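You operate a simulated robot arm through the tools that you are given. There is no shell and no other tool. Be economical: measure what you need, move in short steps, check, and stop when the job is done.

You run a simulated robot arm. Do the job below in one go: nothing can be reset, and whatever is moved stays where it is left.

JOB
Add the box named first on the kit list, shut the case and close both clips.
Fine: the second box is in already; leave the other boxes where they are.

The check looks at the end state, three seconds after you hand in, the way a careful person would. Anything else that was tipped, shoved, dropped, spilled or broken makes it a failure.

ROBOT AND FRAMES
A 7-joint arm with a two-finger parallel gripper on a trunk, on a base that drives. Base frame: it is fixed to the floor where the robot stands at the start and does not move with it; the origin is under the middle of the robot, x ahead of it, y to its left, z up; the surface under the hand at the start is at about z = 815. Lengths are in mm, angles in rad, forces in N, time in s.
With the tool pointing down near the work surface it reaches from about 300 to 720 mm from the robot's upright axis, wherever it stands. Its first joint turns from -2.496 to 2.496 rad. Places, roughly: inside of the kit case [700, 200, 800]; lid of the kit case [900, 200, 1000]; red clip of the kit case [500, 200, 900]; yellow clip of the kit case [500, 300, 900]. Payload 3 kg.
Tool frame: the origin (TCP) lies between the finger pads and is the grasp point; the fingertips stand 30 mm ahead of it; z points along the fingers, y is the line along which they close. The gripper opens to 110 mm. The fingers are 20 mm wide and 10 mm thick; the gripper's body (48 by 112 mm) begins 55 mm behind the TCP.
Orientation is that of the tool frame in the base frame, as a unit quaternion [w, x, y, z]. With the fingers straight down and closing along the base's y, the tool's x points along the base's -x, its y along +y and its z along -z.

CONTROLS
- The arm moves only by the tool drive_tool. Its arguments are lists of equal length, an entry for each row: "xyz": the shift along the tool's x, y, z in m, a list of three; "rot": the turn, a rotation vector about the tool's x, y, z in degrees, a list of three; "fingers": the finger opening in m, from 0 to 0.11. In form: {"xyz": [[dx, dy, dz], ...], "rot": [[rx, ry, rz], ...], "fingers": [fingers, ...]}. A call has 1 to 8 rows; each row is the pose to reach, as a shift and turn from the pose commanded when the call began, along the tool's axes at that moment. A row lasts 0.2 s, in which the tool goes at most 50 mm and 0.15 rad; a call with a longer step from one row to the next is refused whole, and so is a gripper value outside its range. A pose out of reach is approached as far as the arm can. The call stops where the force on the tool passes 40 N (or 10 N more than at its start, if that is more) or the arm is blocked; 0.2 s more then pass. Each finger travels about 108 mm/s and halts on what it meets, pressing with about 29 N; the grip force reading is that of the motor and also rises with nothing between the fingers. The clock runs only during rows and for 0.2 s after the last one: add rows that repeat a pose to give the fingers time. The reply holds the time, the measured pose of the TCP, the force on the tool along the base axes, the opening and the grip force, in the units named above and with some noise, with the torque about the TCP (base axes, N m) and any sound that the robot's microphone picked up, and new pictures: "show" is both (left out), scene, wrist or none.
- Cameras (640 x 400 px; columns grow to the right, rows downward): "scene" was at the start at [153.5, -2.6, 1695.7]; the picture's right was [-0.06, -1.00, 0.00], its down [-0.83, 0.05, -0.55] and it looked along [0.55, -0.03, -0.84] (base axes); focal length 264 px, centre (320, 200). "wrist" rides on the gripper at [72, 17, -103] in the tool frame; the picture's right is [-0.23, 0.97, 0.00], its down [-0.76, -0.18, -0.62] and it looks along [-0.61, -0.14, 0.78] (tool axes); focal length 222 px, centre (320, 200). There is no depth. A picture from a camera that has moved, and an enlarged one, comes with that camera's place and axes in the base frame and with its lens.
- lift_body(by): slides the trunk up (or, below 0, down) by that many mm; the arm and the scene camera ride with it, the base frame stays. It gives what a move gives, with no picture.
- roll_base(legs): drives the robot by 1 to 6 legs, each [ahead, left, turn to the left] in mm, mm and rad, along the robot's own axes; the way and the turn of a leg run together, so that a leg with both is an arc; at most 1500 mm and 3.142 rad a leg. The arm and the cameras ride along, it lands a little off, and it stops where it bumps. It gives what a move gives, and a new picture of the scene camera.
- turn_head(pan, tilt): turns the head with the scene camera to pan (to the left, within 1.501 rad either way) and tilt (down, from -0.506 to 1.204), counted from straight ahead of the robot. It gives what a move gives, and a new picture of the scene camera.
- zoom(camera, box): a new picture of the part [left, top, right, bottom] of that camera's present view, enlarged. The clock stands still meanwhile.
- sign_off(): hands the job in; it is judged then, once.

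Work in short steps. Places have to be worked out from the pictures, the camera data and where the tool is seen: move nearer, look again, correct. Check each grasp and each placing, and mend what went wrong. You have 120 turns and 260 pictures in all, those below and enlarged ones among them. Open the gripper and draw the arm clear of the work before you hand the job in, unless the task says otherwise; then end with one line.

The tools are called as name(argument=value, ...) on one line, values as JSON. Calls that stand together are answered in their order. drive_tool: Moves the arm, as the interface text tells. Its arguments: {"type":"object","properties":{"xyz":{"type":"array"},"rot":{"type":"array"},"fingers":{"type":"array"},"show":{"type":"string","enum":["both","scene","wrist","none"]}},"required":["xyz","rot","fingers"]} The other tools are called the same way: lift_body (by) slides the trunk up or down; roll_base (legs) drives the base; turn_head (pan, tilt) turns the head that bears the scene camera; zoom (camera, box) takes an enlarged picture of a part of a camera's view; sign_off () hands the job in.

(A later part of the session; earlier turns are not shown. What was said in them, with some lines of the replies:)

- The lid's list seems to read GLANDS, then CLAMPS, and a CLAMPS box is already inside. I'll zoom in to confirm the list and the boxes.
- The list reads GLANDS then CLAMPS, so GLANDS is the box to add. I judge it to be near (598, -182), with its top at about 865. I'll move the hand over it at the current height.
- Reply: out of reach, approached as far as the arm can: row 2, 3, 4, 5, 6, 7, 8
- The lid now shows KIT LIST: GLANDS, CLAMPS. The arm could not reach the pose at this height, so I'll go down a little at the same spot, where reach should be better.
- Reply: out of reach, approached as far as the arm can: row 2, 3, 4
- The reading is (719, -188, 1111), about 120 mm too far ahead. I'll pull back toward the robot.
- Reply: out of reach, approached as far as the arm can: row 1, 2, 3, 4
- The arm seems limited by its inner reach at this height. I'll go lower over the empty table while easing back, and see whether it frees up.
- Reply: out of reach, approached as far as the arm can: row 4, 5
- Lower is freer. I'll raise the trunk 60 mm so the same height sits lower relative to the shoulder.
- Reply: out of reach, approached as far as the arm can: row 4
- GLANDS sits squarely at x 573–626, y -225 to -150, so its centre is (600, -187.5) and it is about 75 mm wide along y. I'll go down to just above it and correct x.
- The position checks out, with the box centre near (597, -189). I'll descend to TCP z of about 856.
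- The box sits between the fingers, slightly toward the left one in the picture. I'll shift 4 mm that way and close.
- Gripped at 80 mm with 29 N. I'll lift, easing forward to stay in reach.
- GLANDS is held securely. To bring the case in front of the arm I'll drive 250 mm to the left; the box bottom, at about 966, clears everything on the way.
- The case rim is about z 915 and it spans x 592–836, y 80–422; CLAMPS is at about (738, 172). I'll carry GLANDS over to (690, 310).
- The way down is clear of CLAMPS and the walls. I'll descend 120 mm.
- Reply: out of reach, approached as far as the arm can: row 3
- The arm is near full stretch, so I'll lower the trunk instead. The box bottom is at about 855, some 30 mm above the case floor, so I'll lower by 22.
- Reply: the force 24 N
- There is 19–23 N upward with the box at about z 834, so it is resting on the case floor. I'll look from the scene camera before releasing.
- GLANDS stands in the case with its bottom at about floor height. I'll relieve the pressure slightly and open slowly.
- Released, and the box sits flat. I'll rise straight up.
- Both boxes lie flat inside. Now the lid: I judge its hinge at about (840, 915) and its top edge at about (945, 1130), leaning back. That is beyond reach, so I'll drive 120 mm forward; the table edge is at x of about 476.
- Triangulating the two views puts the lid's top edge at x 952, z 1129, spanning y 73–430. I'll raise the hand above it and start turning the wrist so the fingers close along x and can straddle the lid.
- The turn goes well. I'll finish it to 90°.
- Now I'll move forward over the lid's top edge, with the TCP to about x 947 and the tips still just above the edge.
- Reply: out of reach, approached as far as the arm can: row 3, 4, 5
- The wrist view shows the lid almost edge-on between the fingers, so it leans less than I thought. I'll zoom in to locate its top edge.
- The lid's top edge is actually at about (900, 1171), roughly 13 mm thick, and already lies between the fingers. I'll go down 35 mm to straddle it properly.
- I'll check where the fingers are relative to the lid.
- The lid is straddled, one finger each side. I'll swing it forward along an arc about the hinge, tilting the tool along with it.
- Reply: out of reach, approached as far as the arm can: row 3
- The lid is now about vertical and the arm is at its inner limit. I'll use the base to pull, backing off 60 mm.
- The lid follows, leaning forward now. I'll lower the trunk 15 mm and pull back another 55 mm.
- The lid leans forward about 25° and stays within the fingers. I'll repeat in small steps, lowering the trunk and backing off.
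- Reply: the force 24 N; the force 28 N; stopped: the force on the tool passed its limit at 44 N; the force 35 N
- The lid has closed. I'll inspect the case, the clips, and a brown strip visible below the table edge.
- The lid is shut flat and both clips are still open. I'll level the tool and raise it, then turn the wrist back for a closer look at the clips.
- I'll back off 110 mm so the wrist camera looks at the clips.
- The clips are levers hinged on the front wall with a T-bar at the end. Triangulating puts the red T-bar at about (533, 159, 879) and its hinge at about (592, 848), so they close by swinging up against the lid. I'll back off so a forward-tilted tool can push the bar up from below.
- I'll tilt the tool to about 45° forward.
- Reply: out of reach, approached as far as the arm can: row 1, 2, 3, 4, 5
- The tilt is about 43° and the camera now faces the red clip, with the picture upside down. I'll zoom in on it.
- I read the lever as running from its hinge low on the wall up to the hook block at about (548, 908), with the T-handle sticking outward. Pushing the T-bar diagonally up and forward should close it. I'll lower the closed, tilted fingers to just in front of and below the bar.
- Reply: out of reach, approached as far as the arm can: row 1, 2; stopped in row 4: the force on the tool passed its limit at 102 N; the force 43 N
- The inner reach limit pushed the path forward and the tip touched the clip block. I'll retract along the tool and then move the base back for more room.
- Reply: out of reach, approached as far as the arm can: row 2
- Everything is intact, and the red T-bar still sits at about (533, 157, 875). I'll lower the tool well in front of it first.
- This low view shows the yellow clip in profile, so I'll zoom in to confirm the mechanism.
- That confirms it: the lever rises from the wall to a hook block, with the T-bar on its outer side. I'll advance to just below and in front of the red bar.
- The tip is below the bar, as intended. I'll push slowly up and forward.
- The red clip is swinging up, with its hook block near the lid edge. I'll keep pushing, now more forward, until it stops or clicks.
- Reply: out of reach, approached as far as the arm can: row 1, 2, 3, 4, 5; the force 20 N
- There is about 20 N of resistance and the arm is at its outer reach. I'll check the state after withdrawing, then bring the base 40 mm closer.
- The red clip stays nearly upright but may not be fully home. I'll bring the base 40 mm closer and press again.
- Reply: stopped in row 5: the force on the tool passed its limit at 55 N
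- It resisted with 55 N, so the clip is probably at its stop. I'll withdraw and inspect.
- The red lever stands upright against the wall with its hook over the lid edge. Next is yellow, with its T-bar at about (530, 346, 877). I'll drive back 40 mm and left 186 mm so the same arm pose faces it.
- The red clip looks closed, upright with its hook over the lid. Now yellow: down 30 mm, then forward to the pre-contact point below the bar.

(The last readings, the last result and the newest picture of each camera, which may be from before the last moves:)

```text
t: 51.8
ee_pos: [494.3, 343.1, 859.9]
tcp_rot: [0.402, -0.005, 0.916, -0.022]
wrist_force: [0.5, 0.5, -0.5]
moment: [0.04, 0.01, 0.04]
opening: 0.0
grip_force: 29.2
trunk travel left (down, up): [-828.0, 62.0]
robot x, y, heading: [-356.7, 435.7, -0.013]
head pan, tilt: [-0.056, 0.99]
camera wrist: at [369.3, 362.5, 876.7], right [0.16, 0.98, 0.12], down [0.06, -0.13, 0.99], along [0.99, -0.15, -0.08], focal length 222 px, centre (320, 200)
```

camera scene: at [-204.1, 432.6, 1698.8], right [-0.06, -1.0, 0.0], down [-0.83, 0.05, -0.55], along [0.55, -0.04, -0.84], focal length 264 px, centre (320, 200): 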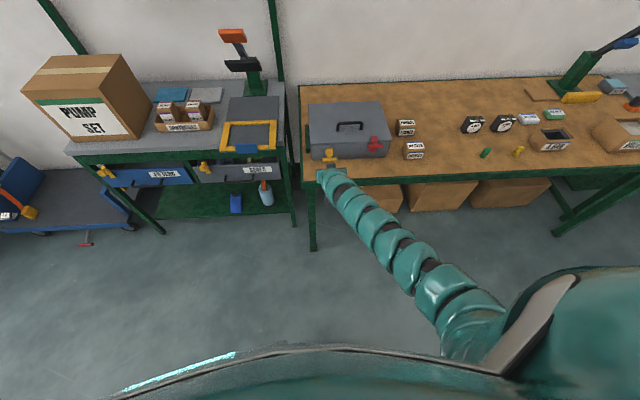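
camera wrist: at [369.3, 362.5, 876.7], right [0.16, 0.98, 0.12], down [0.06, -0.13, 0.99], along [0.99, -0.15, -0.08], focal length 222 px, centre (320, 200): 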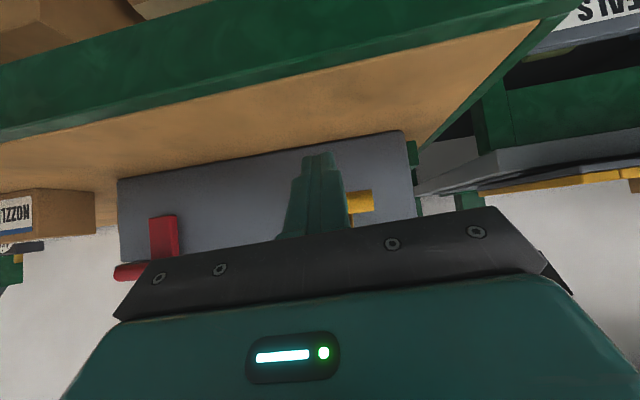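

This is the same relation as with red. I'll push up and forward.

drive_tool(xyz=[[-0.01, 0.003, 0], [-0.02, 0.003, 0], [-0.028, 0.003, 0], [-0.036, 0.003, 0], [-0.044, 0.003, 0]], rot=[[0, 0, 0], [0, 0, 0], [0, 0, 0], [0, 0, 0], [0, 0, 0]], fingers=[0, 0, 0, 0, 0], show="wrist")

drive_tool(xyz=[[-0.007, 0, 0.003], [-0.014, 0, 0.006], [-0.02, 0, 0.01], [-0.026, 0, 0.014], [-0.031, 0, 0.018]], rot=[[0, 0, 0], [0, 0, 0], [0, 0, 0], [0, 0, 0], [0, 0, 0]], fingers=[0, 0, 0, 0, 0], show="wrist")

zoom(camera="scene", box=[300, 90, 440, 190])

```text
t: 53.0
ee_pos: [523.1, 346.9, 892.8]
tcp_rot: [0.401, -0.005, 0.916, -0.022]
wrist_force: [1.1, 0.0, -0.4]
moment: [-0.01, 0.02, 0.0]
opening: 0.0
grip_force: 28.7
trunk travel left (down, up): [-828.0, 62.0]
robot x, y, heading: [-354.5, 437.3, -0.009]
head pan, tilt: [-0.056, 0.99]
camera wrist: at [398.1, 365.5, 909.4], right [0.16, 0.98, 0.12], down [0.06, -0.13, 0.99], along [0.99, -0.15, -0.08], focal length 222 px, centre (320, 200)
```

wrist: 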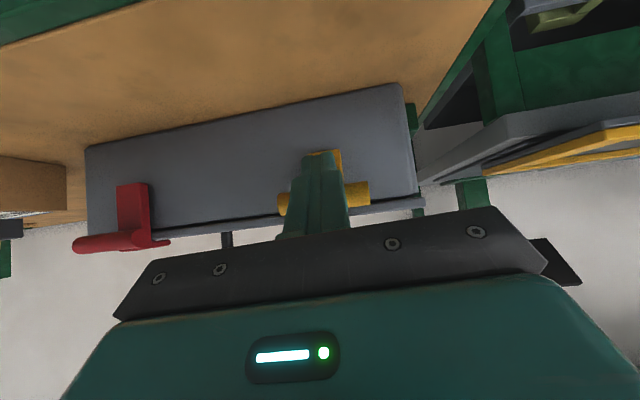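

```text
t: 54.2
ee_pos: [525.3, 350.5, 900.0]
tcp_rot: [0.402, -0.005, 0.915, -0.022]
wrist_force: [0.0, 0.8, -0.6]
moment: [0.01, 0.02, 0.03]
opening: 0.0
grip_force: 29.1
out of reach, approached as far as the arm can: row 1, 2, 3, 4, 5
trunk travel left (down, up): [-828.0, 62.0]
robot x, y, heading: [-354.6, 432.3, -0.01]
head pan, tilt: [-0.056, 0.99]
camera wrist: at [402.1, 370.3, 917.2], right [0.16, 0.98, 0.12], down [0.06, -0.13, 0.99], along [0.99, -0.15, -0.08], focal length 222 px, centre (320, 200)
```

wrist: 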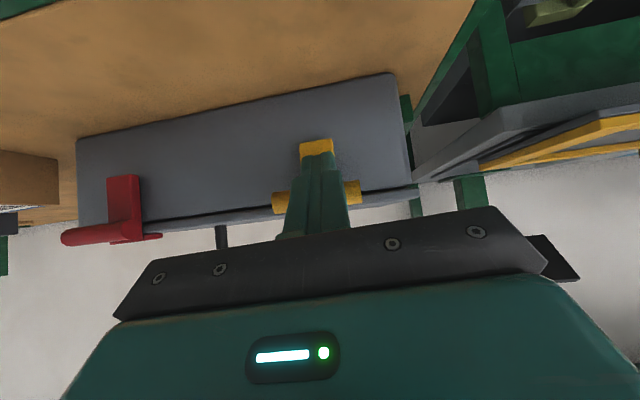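

```text
4.00 times, centred on (370, 140) of scene
camera zoom: at [-204.4, 431.3, 1698.8], right [-0.06, -1.0, 0.0], down [-0.83, 0.05, -0.55], along [0.55, -0.03, -0.84], focal length 1054 px, centre (120, 440)
```

zoom: 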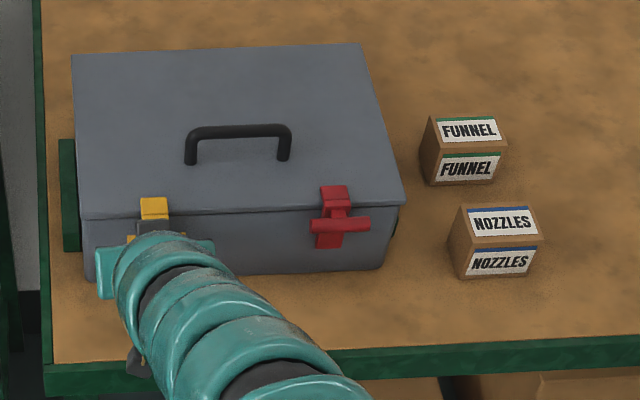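

Yellow is most of the way, but the arm is at its outer reach. I'll retract slightly, bring the base 40 mm closer and press home.

drive_tool(xyz=[[0.012, 0, -0.006], [0.025, 0, -0.013], [0.035, 0, -0.018]], rot=[[0, 0, 0], [0, 0, 0], [0, 0, 0]], fingers=[0, 0, 0], show="none")

roll_base(legs=[[38, 0, 0]])

drive_tool(xyz=[[-0.006, -0.002, 0], [-0.012, -0.002, 0], [-0.017, -0.002, 0.002], [-0.021, -0.002, 0.004], [-0.025, -0.002, 0.007], [-0.029, -0.002, 0.01], [-0.033, -0.002, 0.014]], rot=[[0, 0, 0], [0, 0, 0], [0, 0, 0], [0, 0, 0], [0, 0, 0], [0, 0, 0], [0, 0, 0]], fingers=[0, 0, 0, 0, 0, 0, 0], show="wrist")

```text
t: 55.0
ee_pos: [489.1, 349.5, 888.5]
tcp_rot: [0.401, -0.005, 0.916, -0.022]
wrist_force: [1.3, 0.0, -0.4]
moment: [0.01, -0.03, 0.01]
opening: 0.0
grip_force: 29.1
trunk travel left (down, up): [-828.0, 62.0]
robot x, y, heading: [-356.8, 433.7, -0.007]
head pan, tilt: [-0.056, 0.99]
```

```text
t: 55.8
ee_pos: [529.6, 349.3, 885.6]
tcp_rot: [0.401, -0.006, 0.916, -0.021]
wrist_force: [0.8, -0.1, -0.1]
moment: [0.01, -0.01, -0.01]
opening: 0.0
grip_force: 28.8
trunk travel left (down, up): [-828.0, 62.0]
robot x, y, heading: [-320.2, 433.7, -0.003]
head pan, tilt: [-0.056, 0.99]
camera scene: at [-163.4, 431.1, 1698.5], right [-0.06, -1.0, 0.0], down [-0.84, 0.05, -0.55], along [0.55, -0.03, -0.84], focal length 264 px, centre (320, 200)
```

scene: 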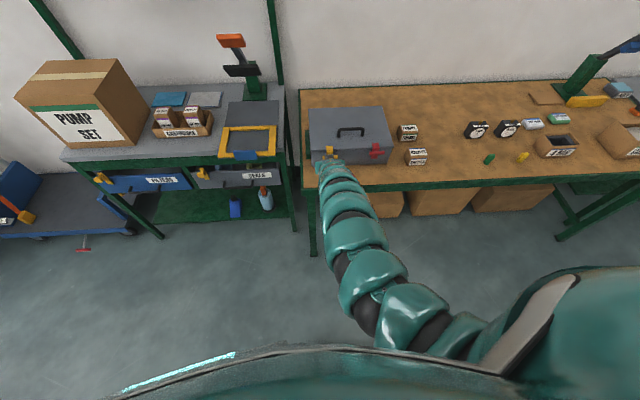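

```text
t: 57.1
ee_pos: [545.7, 347.9, 895.2]
tcp_rot: [0.395, -0.006, 0.918, -0.024]
wrist_force: [-12.4, 0.5, -1.0]
moment: [0.01, -0.11, -0.19]
opening: 0.3
grip_force: 29.5
trunk travel left (down, up): [-828.0, 62.0]
robot x, y, heading: [-320.2, 438.1, -0.005]
head pan, tilt: [-0.056, 0.99]
stopped in row 6: the force on the tool passed its limit at 46 N (the readings are from after the stop); the commanded pose is now the measured one
camera wrist: at [420.3, 367.6, 913.4], right [0.17, 0.98, 0.12], down [0.07, -0.13, 0.99], along [0.98, -0.15, -0.09], focal length 222 px, centre (320, 200)
```

wrist: 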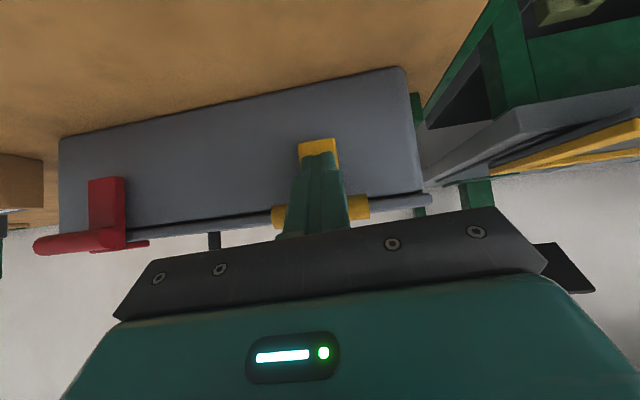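

Firm resistance at 46 N. I'll withdraw well back and compare both clips.

drive_tool(xyz=[[0.015, 0, -0.01], [0.03, 0, -0.025], [0.045, 0, -0.035]], rot=[[0, 0, 0], [0, 0, 0], [0, 0, 0]], fingers=[0, 0, 0], show="none")

roll_base(legs=[[-60, 0, 0], [0, -100, 0]])

zoom(camera="wrist", box=[100, 60, 520, 260])

zoom(camera="scene", box=[280, 90, 400, 170])

```text
t: 58.0
ee_pos: [489.5, 347.9, 887.3]
tcp_rot: [0.396, -0.007, 0.918, -0.023]
wrist_force: [0.6, 0.3, 0.4]
moment: [0.04, 0.0, 0.0]
opening: 0.0
grip_force: 28.6
trunk travel left (down, up): [-828.0, 62.0]
robot x, y, heading: [-319.3, 433.2, -0.009]
head pan, tilt: [-0.056, 0.99]
```

```text
t: 59.7
ee_pos: [428.6, 245.1, 887.9]
tcp_rot: [0.396, -0.004, 0.918, -0.025]
wrist_force: [-0.5, 0.3, 0.2]
moment: [0.04, 0.03, 0.01]
opening: 0.0
grip_force: 29.0
trunk travel left (down, up): [-828.0, 62.0]
robot x, y, heading: [-382.9, 331.9, -0.008]
head pan, tilt: [-0.056, 0.99]
camera scene: at [-228.1, 329.3, 1698.8], right [-0.06, -1.0, 0.0], down [-0.83, 0.05, -0.55], along [0.55, -0.03, -0.84], focal length 264 px, centre (320, 200)
```

scene: 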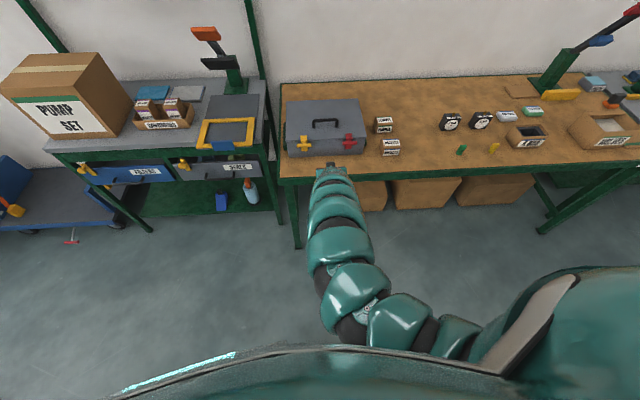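

```text
1.52 times, centred on (310, 160) of wrist
camera zoom: at [304.7, 265.4, 905.0], right [0.17, 0.98, 0.12], down [0.07, -0.13, 0.99], along [0.98, -0.15, -0.09], focal length 338 px, centre (335, 261)
```

zoom: 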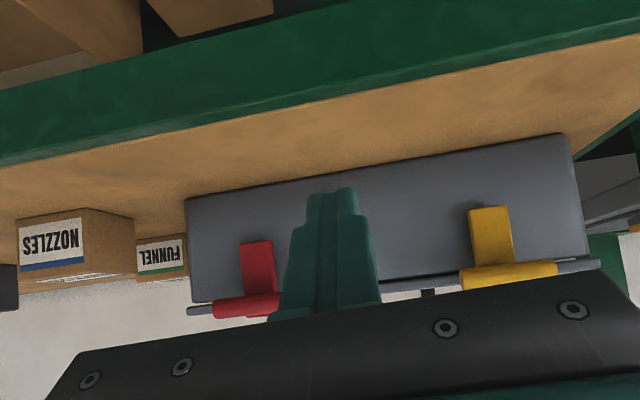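

```text
5.00 times, centred on (340, 130) of scene
camera zoom: at [-228.1, 329.3, 1698.8], right [-0.06, -1.0, 0.0], down [-0.83, 0.05, -0.55], along [0.55, -0.03, -0.84], focal length 1318 px, centre (220, 550)
```

zoom: 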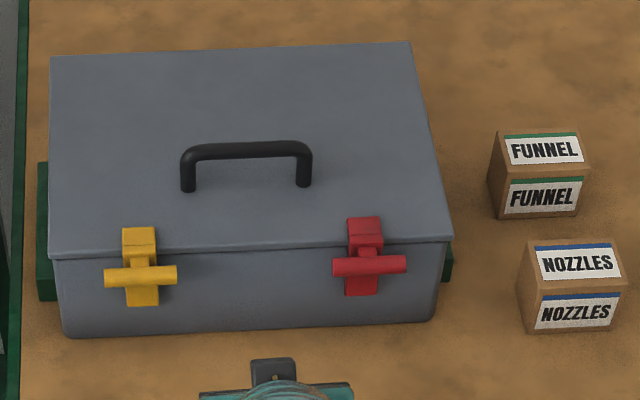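

Both clips look alike, upright with their hooks over the lid edge. I'll take closer views to check they are fully home.

zoom(camera="scene", box=[292, 130, 332, 155])

zoom(camera="scene", box=[335, 128, 375, 153])

zoom(camera="wrist", box=[380, 170, 500, 260])

```text
16.00 times, centred on (312, 142) of scene
camera zoom: at [-228.1, 329.3, 1698.8], right [-0.06, -1.0, 0.0], down [-0.83, 0.05, -0.55], along [0.55, -0.03, -0.84], focal length 4217 px, centre (448, 1120)
```

zoom: 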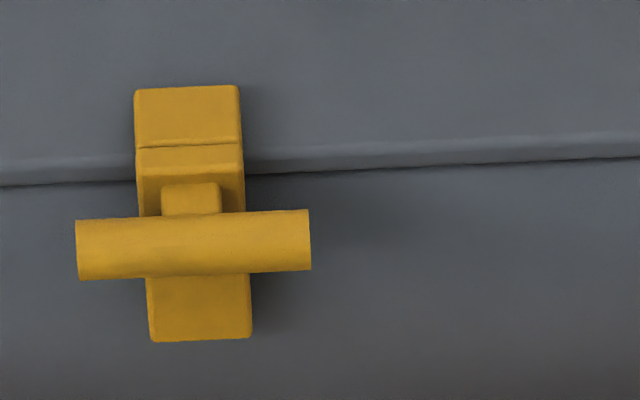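

```text
16.00 times, centred on (355, 140) of scene
camera zoom: at [-228.1, 329.3, 1698.8], right [-0.06, -1.0, 0.0], down [-0.83, 0.05, -0.55], along [0.55, -0.03, -0.84], focal length 4217 px, centre (-240, 1152)
```

zoom: 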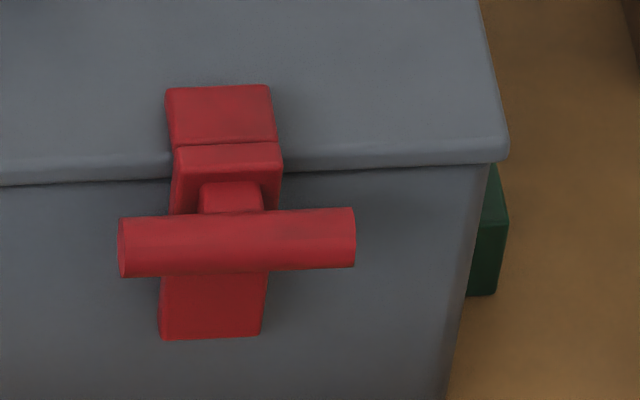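

```text
4.44 times, centred on (440, 215) of wrist
camera zoom: at [304.7, 265.4, 905.0], right [0.17, 0.98, 0.12], down [0.07, -0.13, 0.99], along [0.98, -0.15, -0.09], focal length 987 px, centre (-213, 133)
```

zoom: 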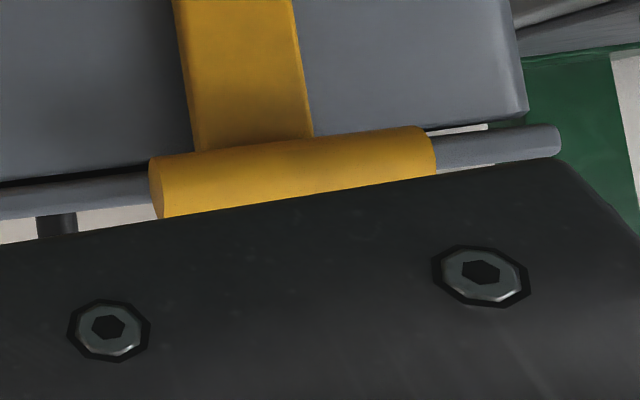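

There is a thin line of light between lid and body at the corner. I'll check whether that gap is even along the front.

zoom(camera="wrist", box=[215, 215, 295, 275])

zoom(camera="wrist", box=[450, 210, 510, 250])

```text
6.67 times, centred on (255, 245) of wrist
camera zoom: at [304.7, 265.4, 905.0], right [0.17, 0.98, 0.12], down [0.07, -0.13, 0.99], along [0.98, -0.15, -0.09], focal length 1481 px, centre (753, -100)
```

zoom: 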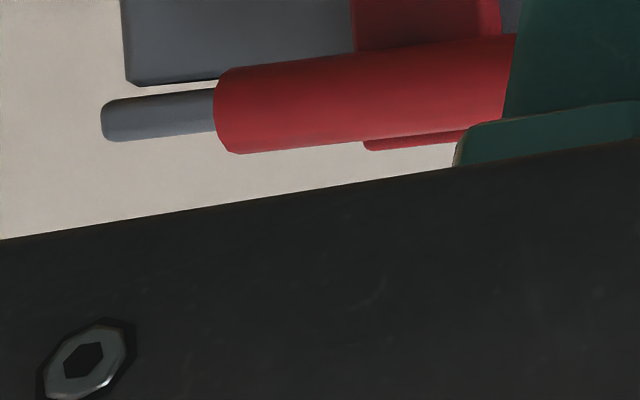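

```text
10.00 times, centred on (480, 230) of wrist
camera zoom: at [304.7, 265.4, 905.0], right [0.17, 0.98, 0.12], down [0.07, -0.13, 0.99], along [0.98, -0.15, -0.09], focal length 2221 px, centre (-1280, -100)
```

zoom: 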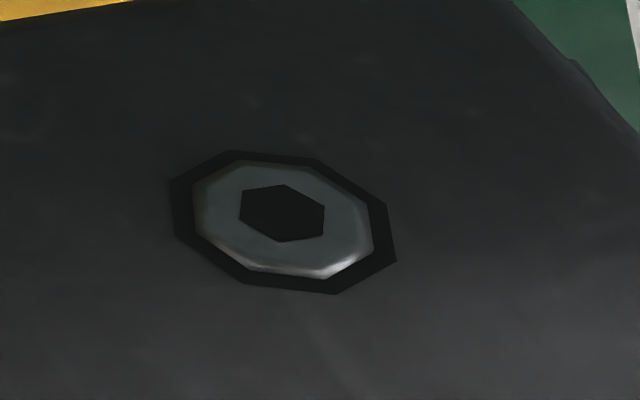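

The gap is small and even at both ends, and both hooks sit on the lid's top, so the case is shut and clipped. I'll back away, open the gripper and take a last look.

roll_base(legs=[[-150, 0, 0]])

drive_tool(xyz=[[0, 0, 0], [0, 0, 0], [0, 0, 0]], rot=[[0, 0, 0], [0, 0, 0], [0, 0, 0]], fingers=[0.04, 0.08, 0.08], show="both")

zoom(camera="wrist", box=[200, 120, 460, 260])

```text
t: 61.0
ee_pos: [276.0, 247.1, 887.5]
tcp_rot: [0.397, -0.005, 0.918, -0.024]
wrist_force: [0.1, -0.7, -0.1]
moment: [0.02, -0.02, 0.03]
opening: 0.0
grip_force: 28.9
trunk travel left (down, up): [-828.0, 62.0]
robot x, y, heading: [-533.4, 335.8, -0.008]
head pan, tilt: [-0.056, 0.99]
camera scene: at [-383.2, 332.0, 1699.0], right [-0.06, -1.0, 0.0], down [-0.83, 0.05, -0.55], along [0.55, -0.04, -0.84], focal length 264 px, centre (320, 200)
```

scene: 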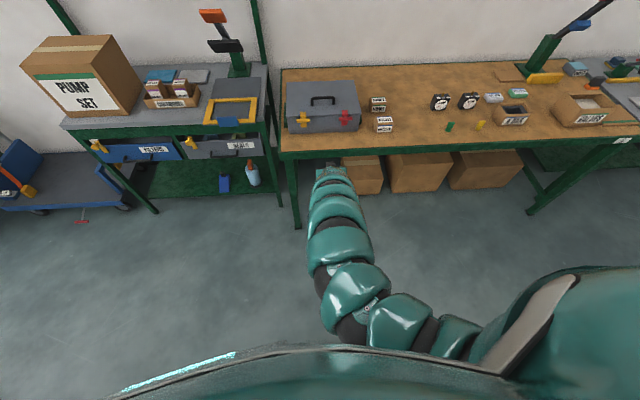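

```text
t: 61.9
ee_pos: [277.5, 247.8, 886.6]
tcp_rot: [0.396, -0.004, 0.918, -0.024]
wrist_force: [-0.7, 0.0, 0.5]
moment: [0.0, 0.02, -0.01]
opening: 79.8
grip_force: 0.1
trunk travel left (down, up): [-828.0, 62.0]
robot x, y, heading: [-535.2, 334.4, -0.008]
head pan, tilt: [-0.056, 0.99]
camera scene: at [-381.2, 332.1, 1698.8], right [-0.06, -1.0, 0.0], down [-0.83, 0.05, -0.55], along [0.55, -0.04, -0.84], focal length 264 px, centre (320, 200)
camera wrist: at [151.8, 266.8, 905.2], right [0.17, 0.98, 0.12], down [0.07, -0.13, 0.99], along [0.98, -0.16, -0.09], focal length 222 px, centre (320, 200)
```

scene: 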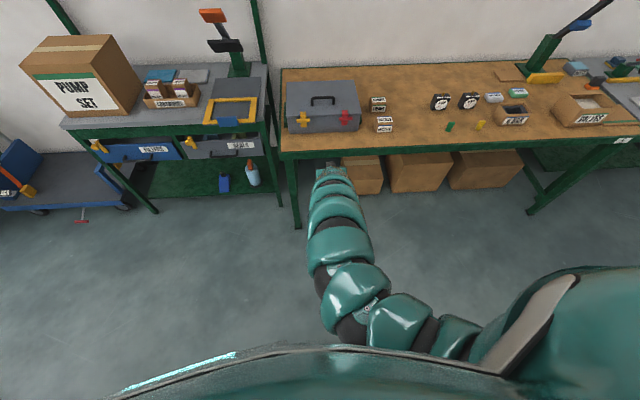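
wrist: 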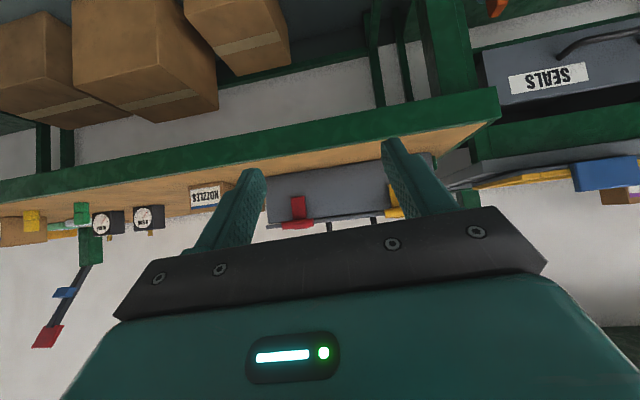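

```text
2.46 times, centred on (330, 190) of wrist
camera zoom: at [151.8, 266.8, 905.2], right [0.17, 0.98, 0.12], down [0.07, -0.13, 0.99], along [0.98, -0.16, -0.09], focal length 547 px, centre (295, 225)
```

zoom: 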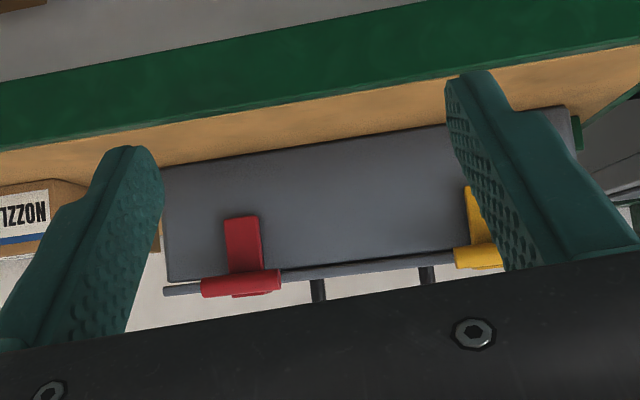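

The case is shut with both clips up and hooked over the lid, the other boxes are untouched, and the gripper is open and clear. Handing in.

sign_off()

```text
The job is handed in.
```

GLANDS is in the case beside CLAMPS, the lid is shut, and the red and yellow clips are up with their hooks over the lid; no click was heard from either clip, so I judged them closed from the pictures and the firm resistance.
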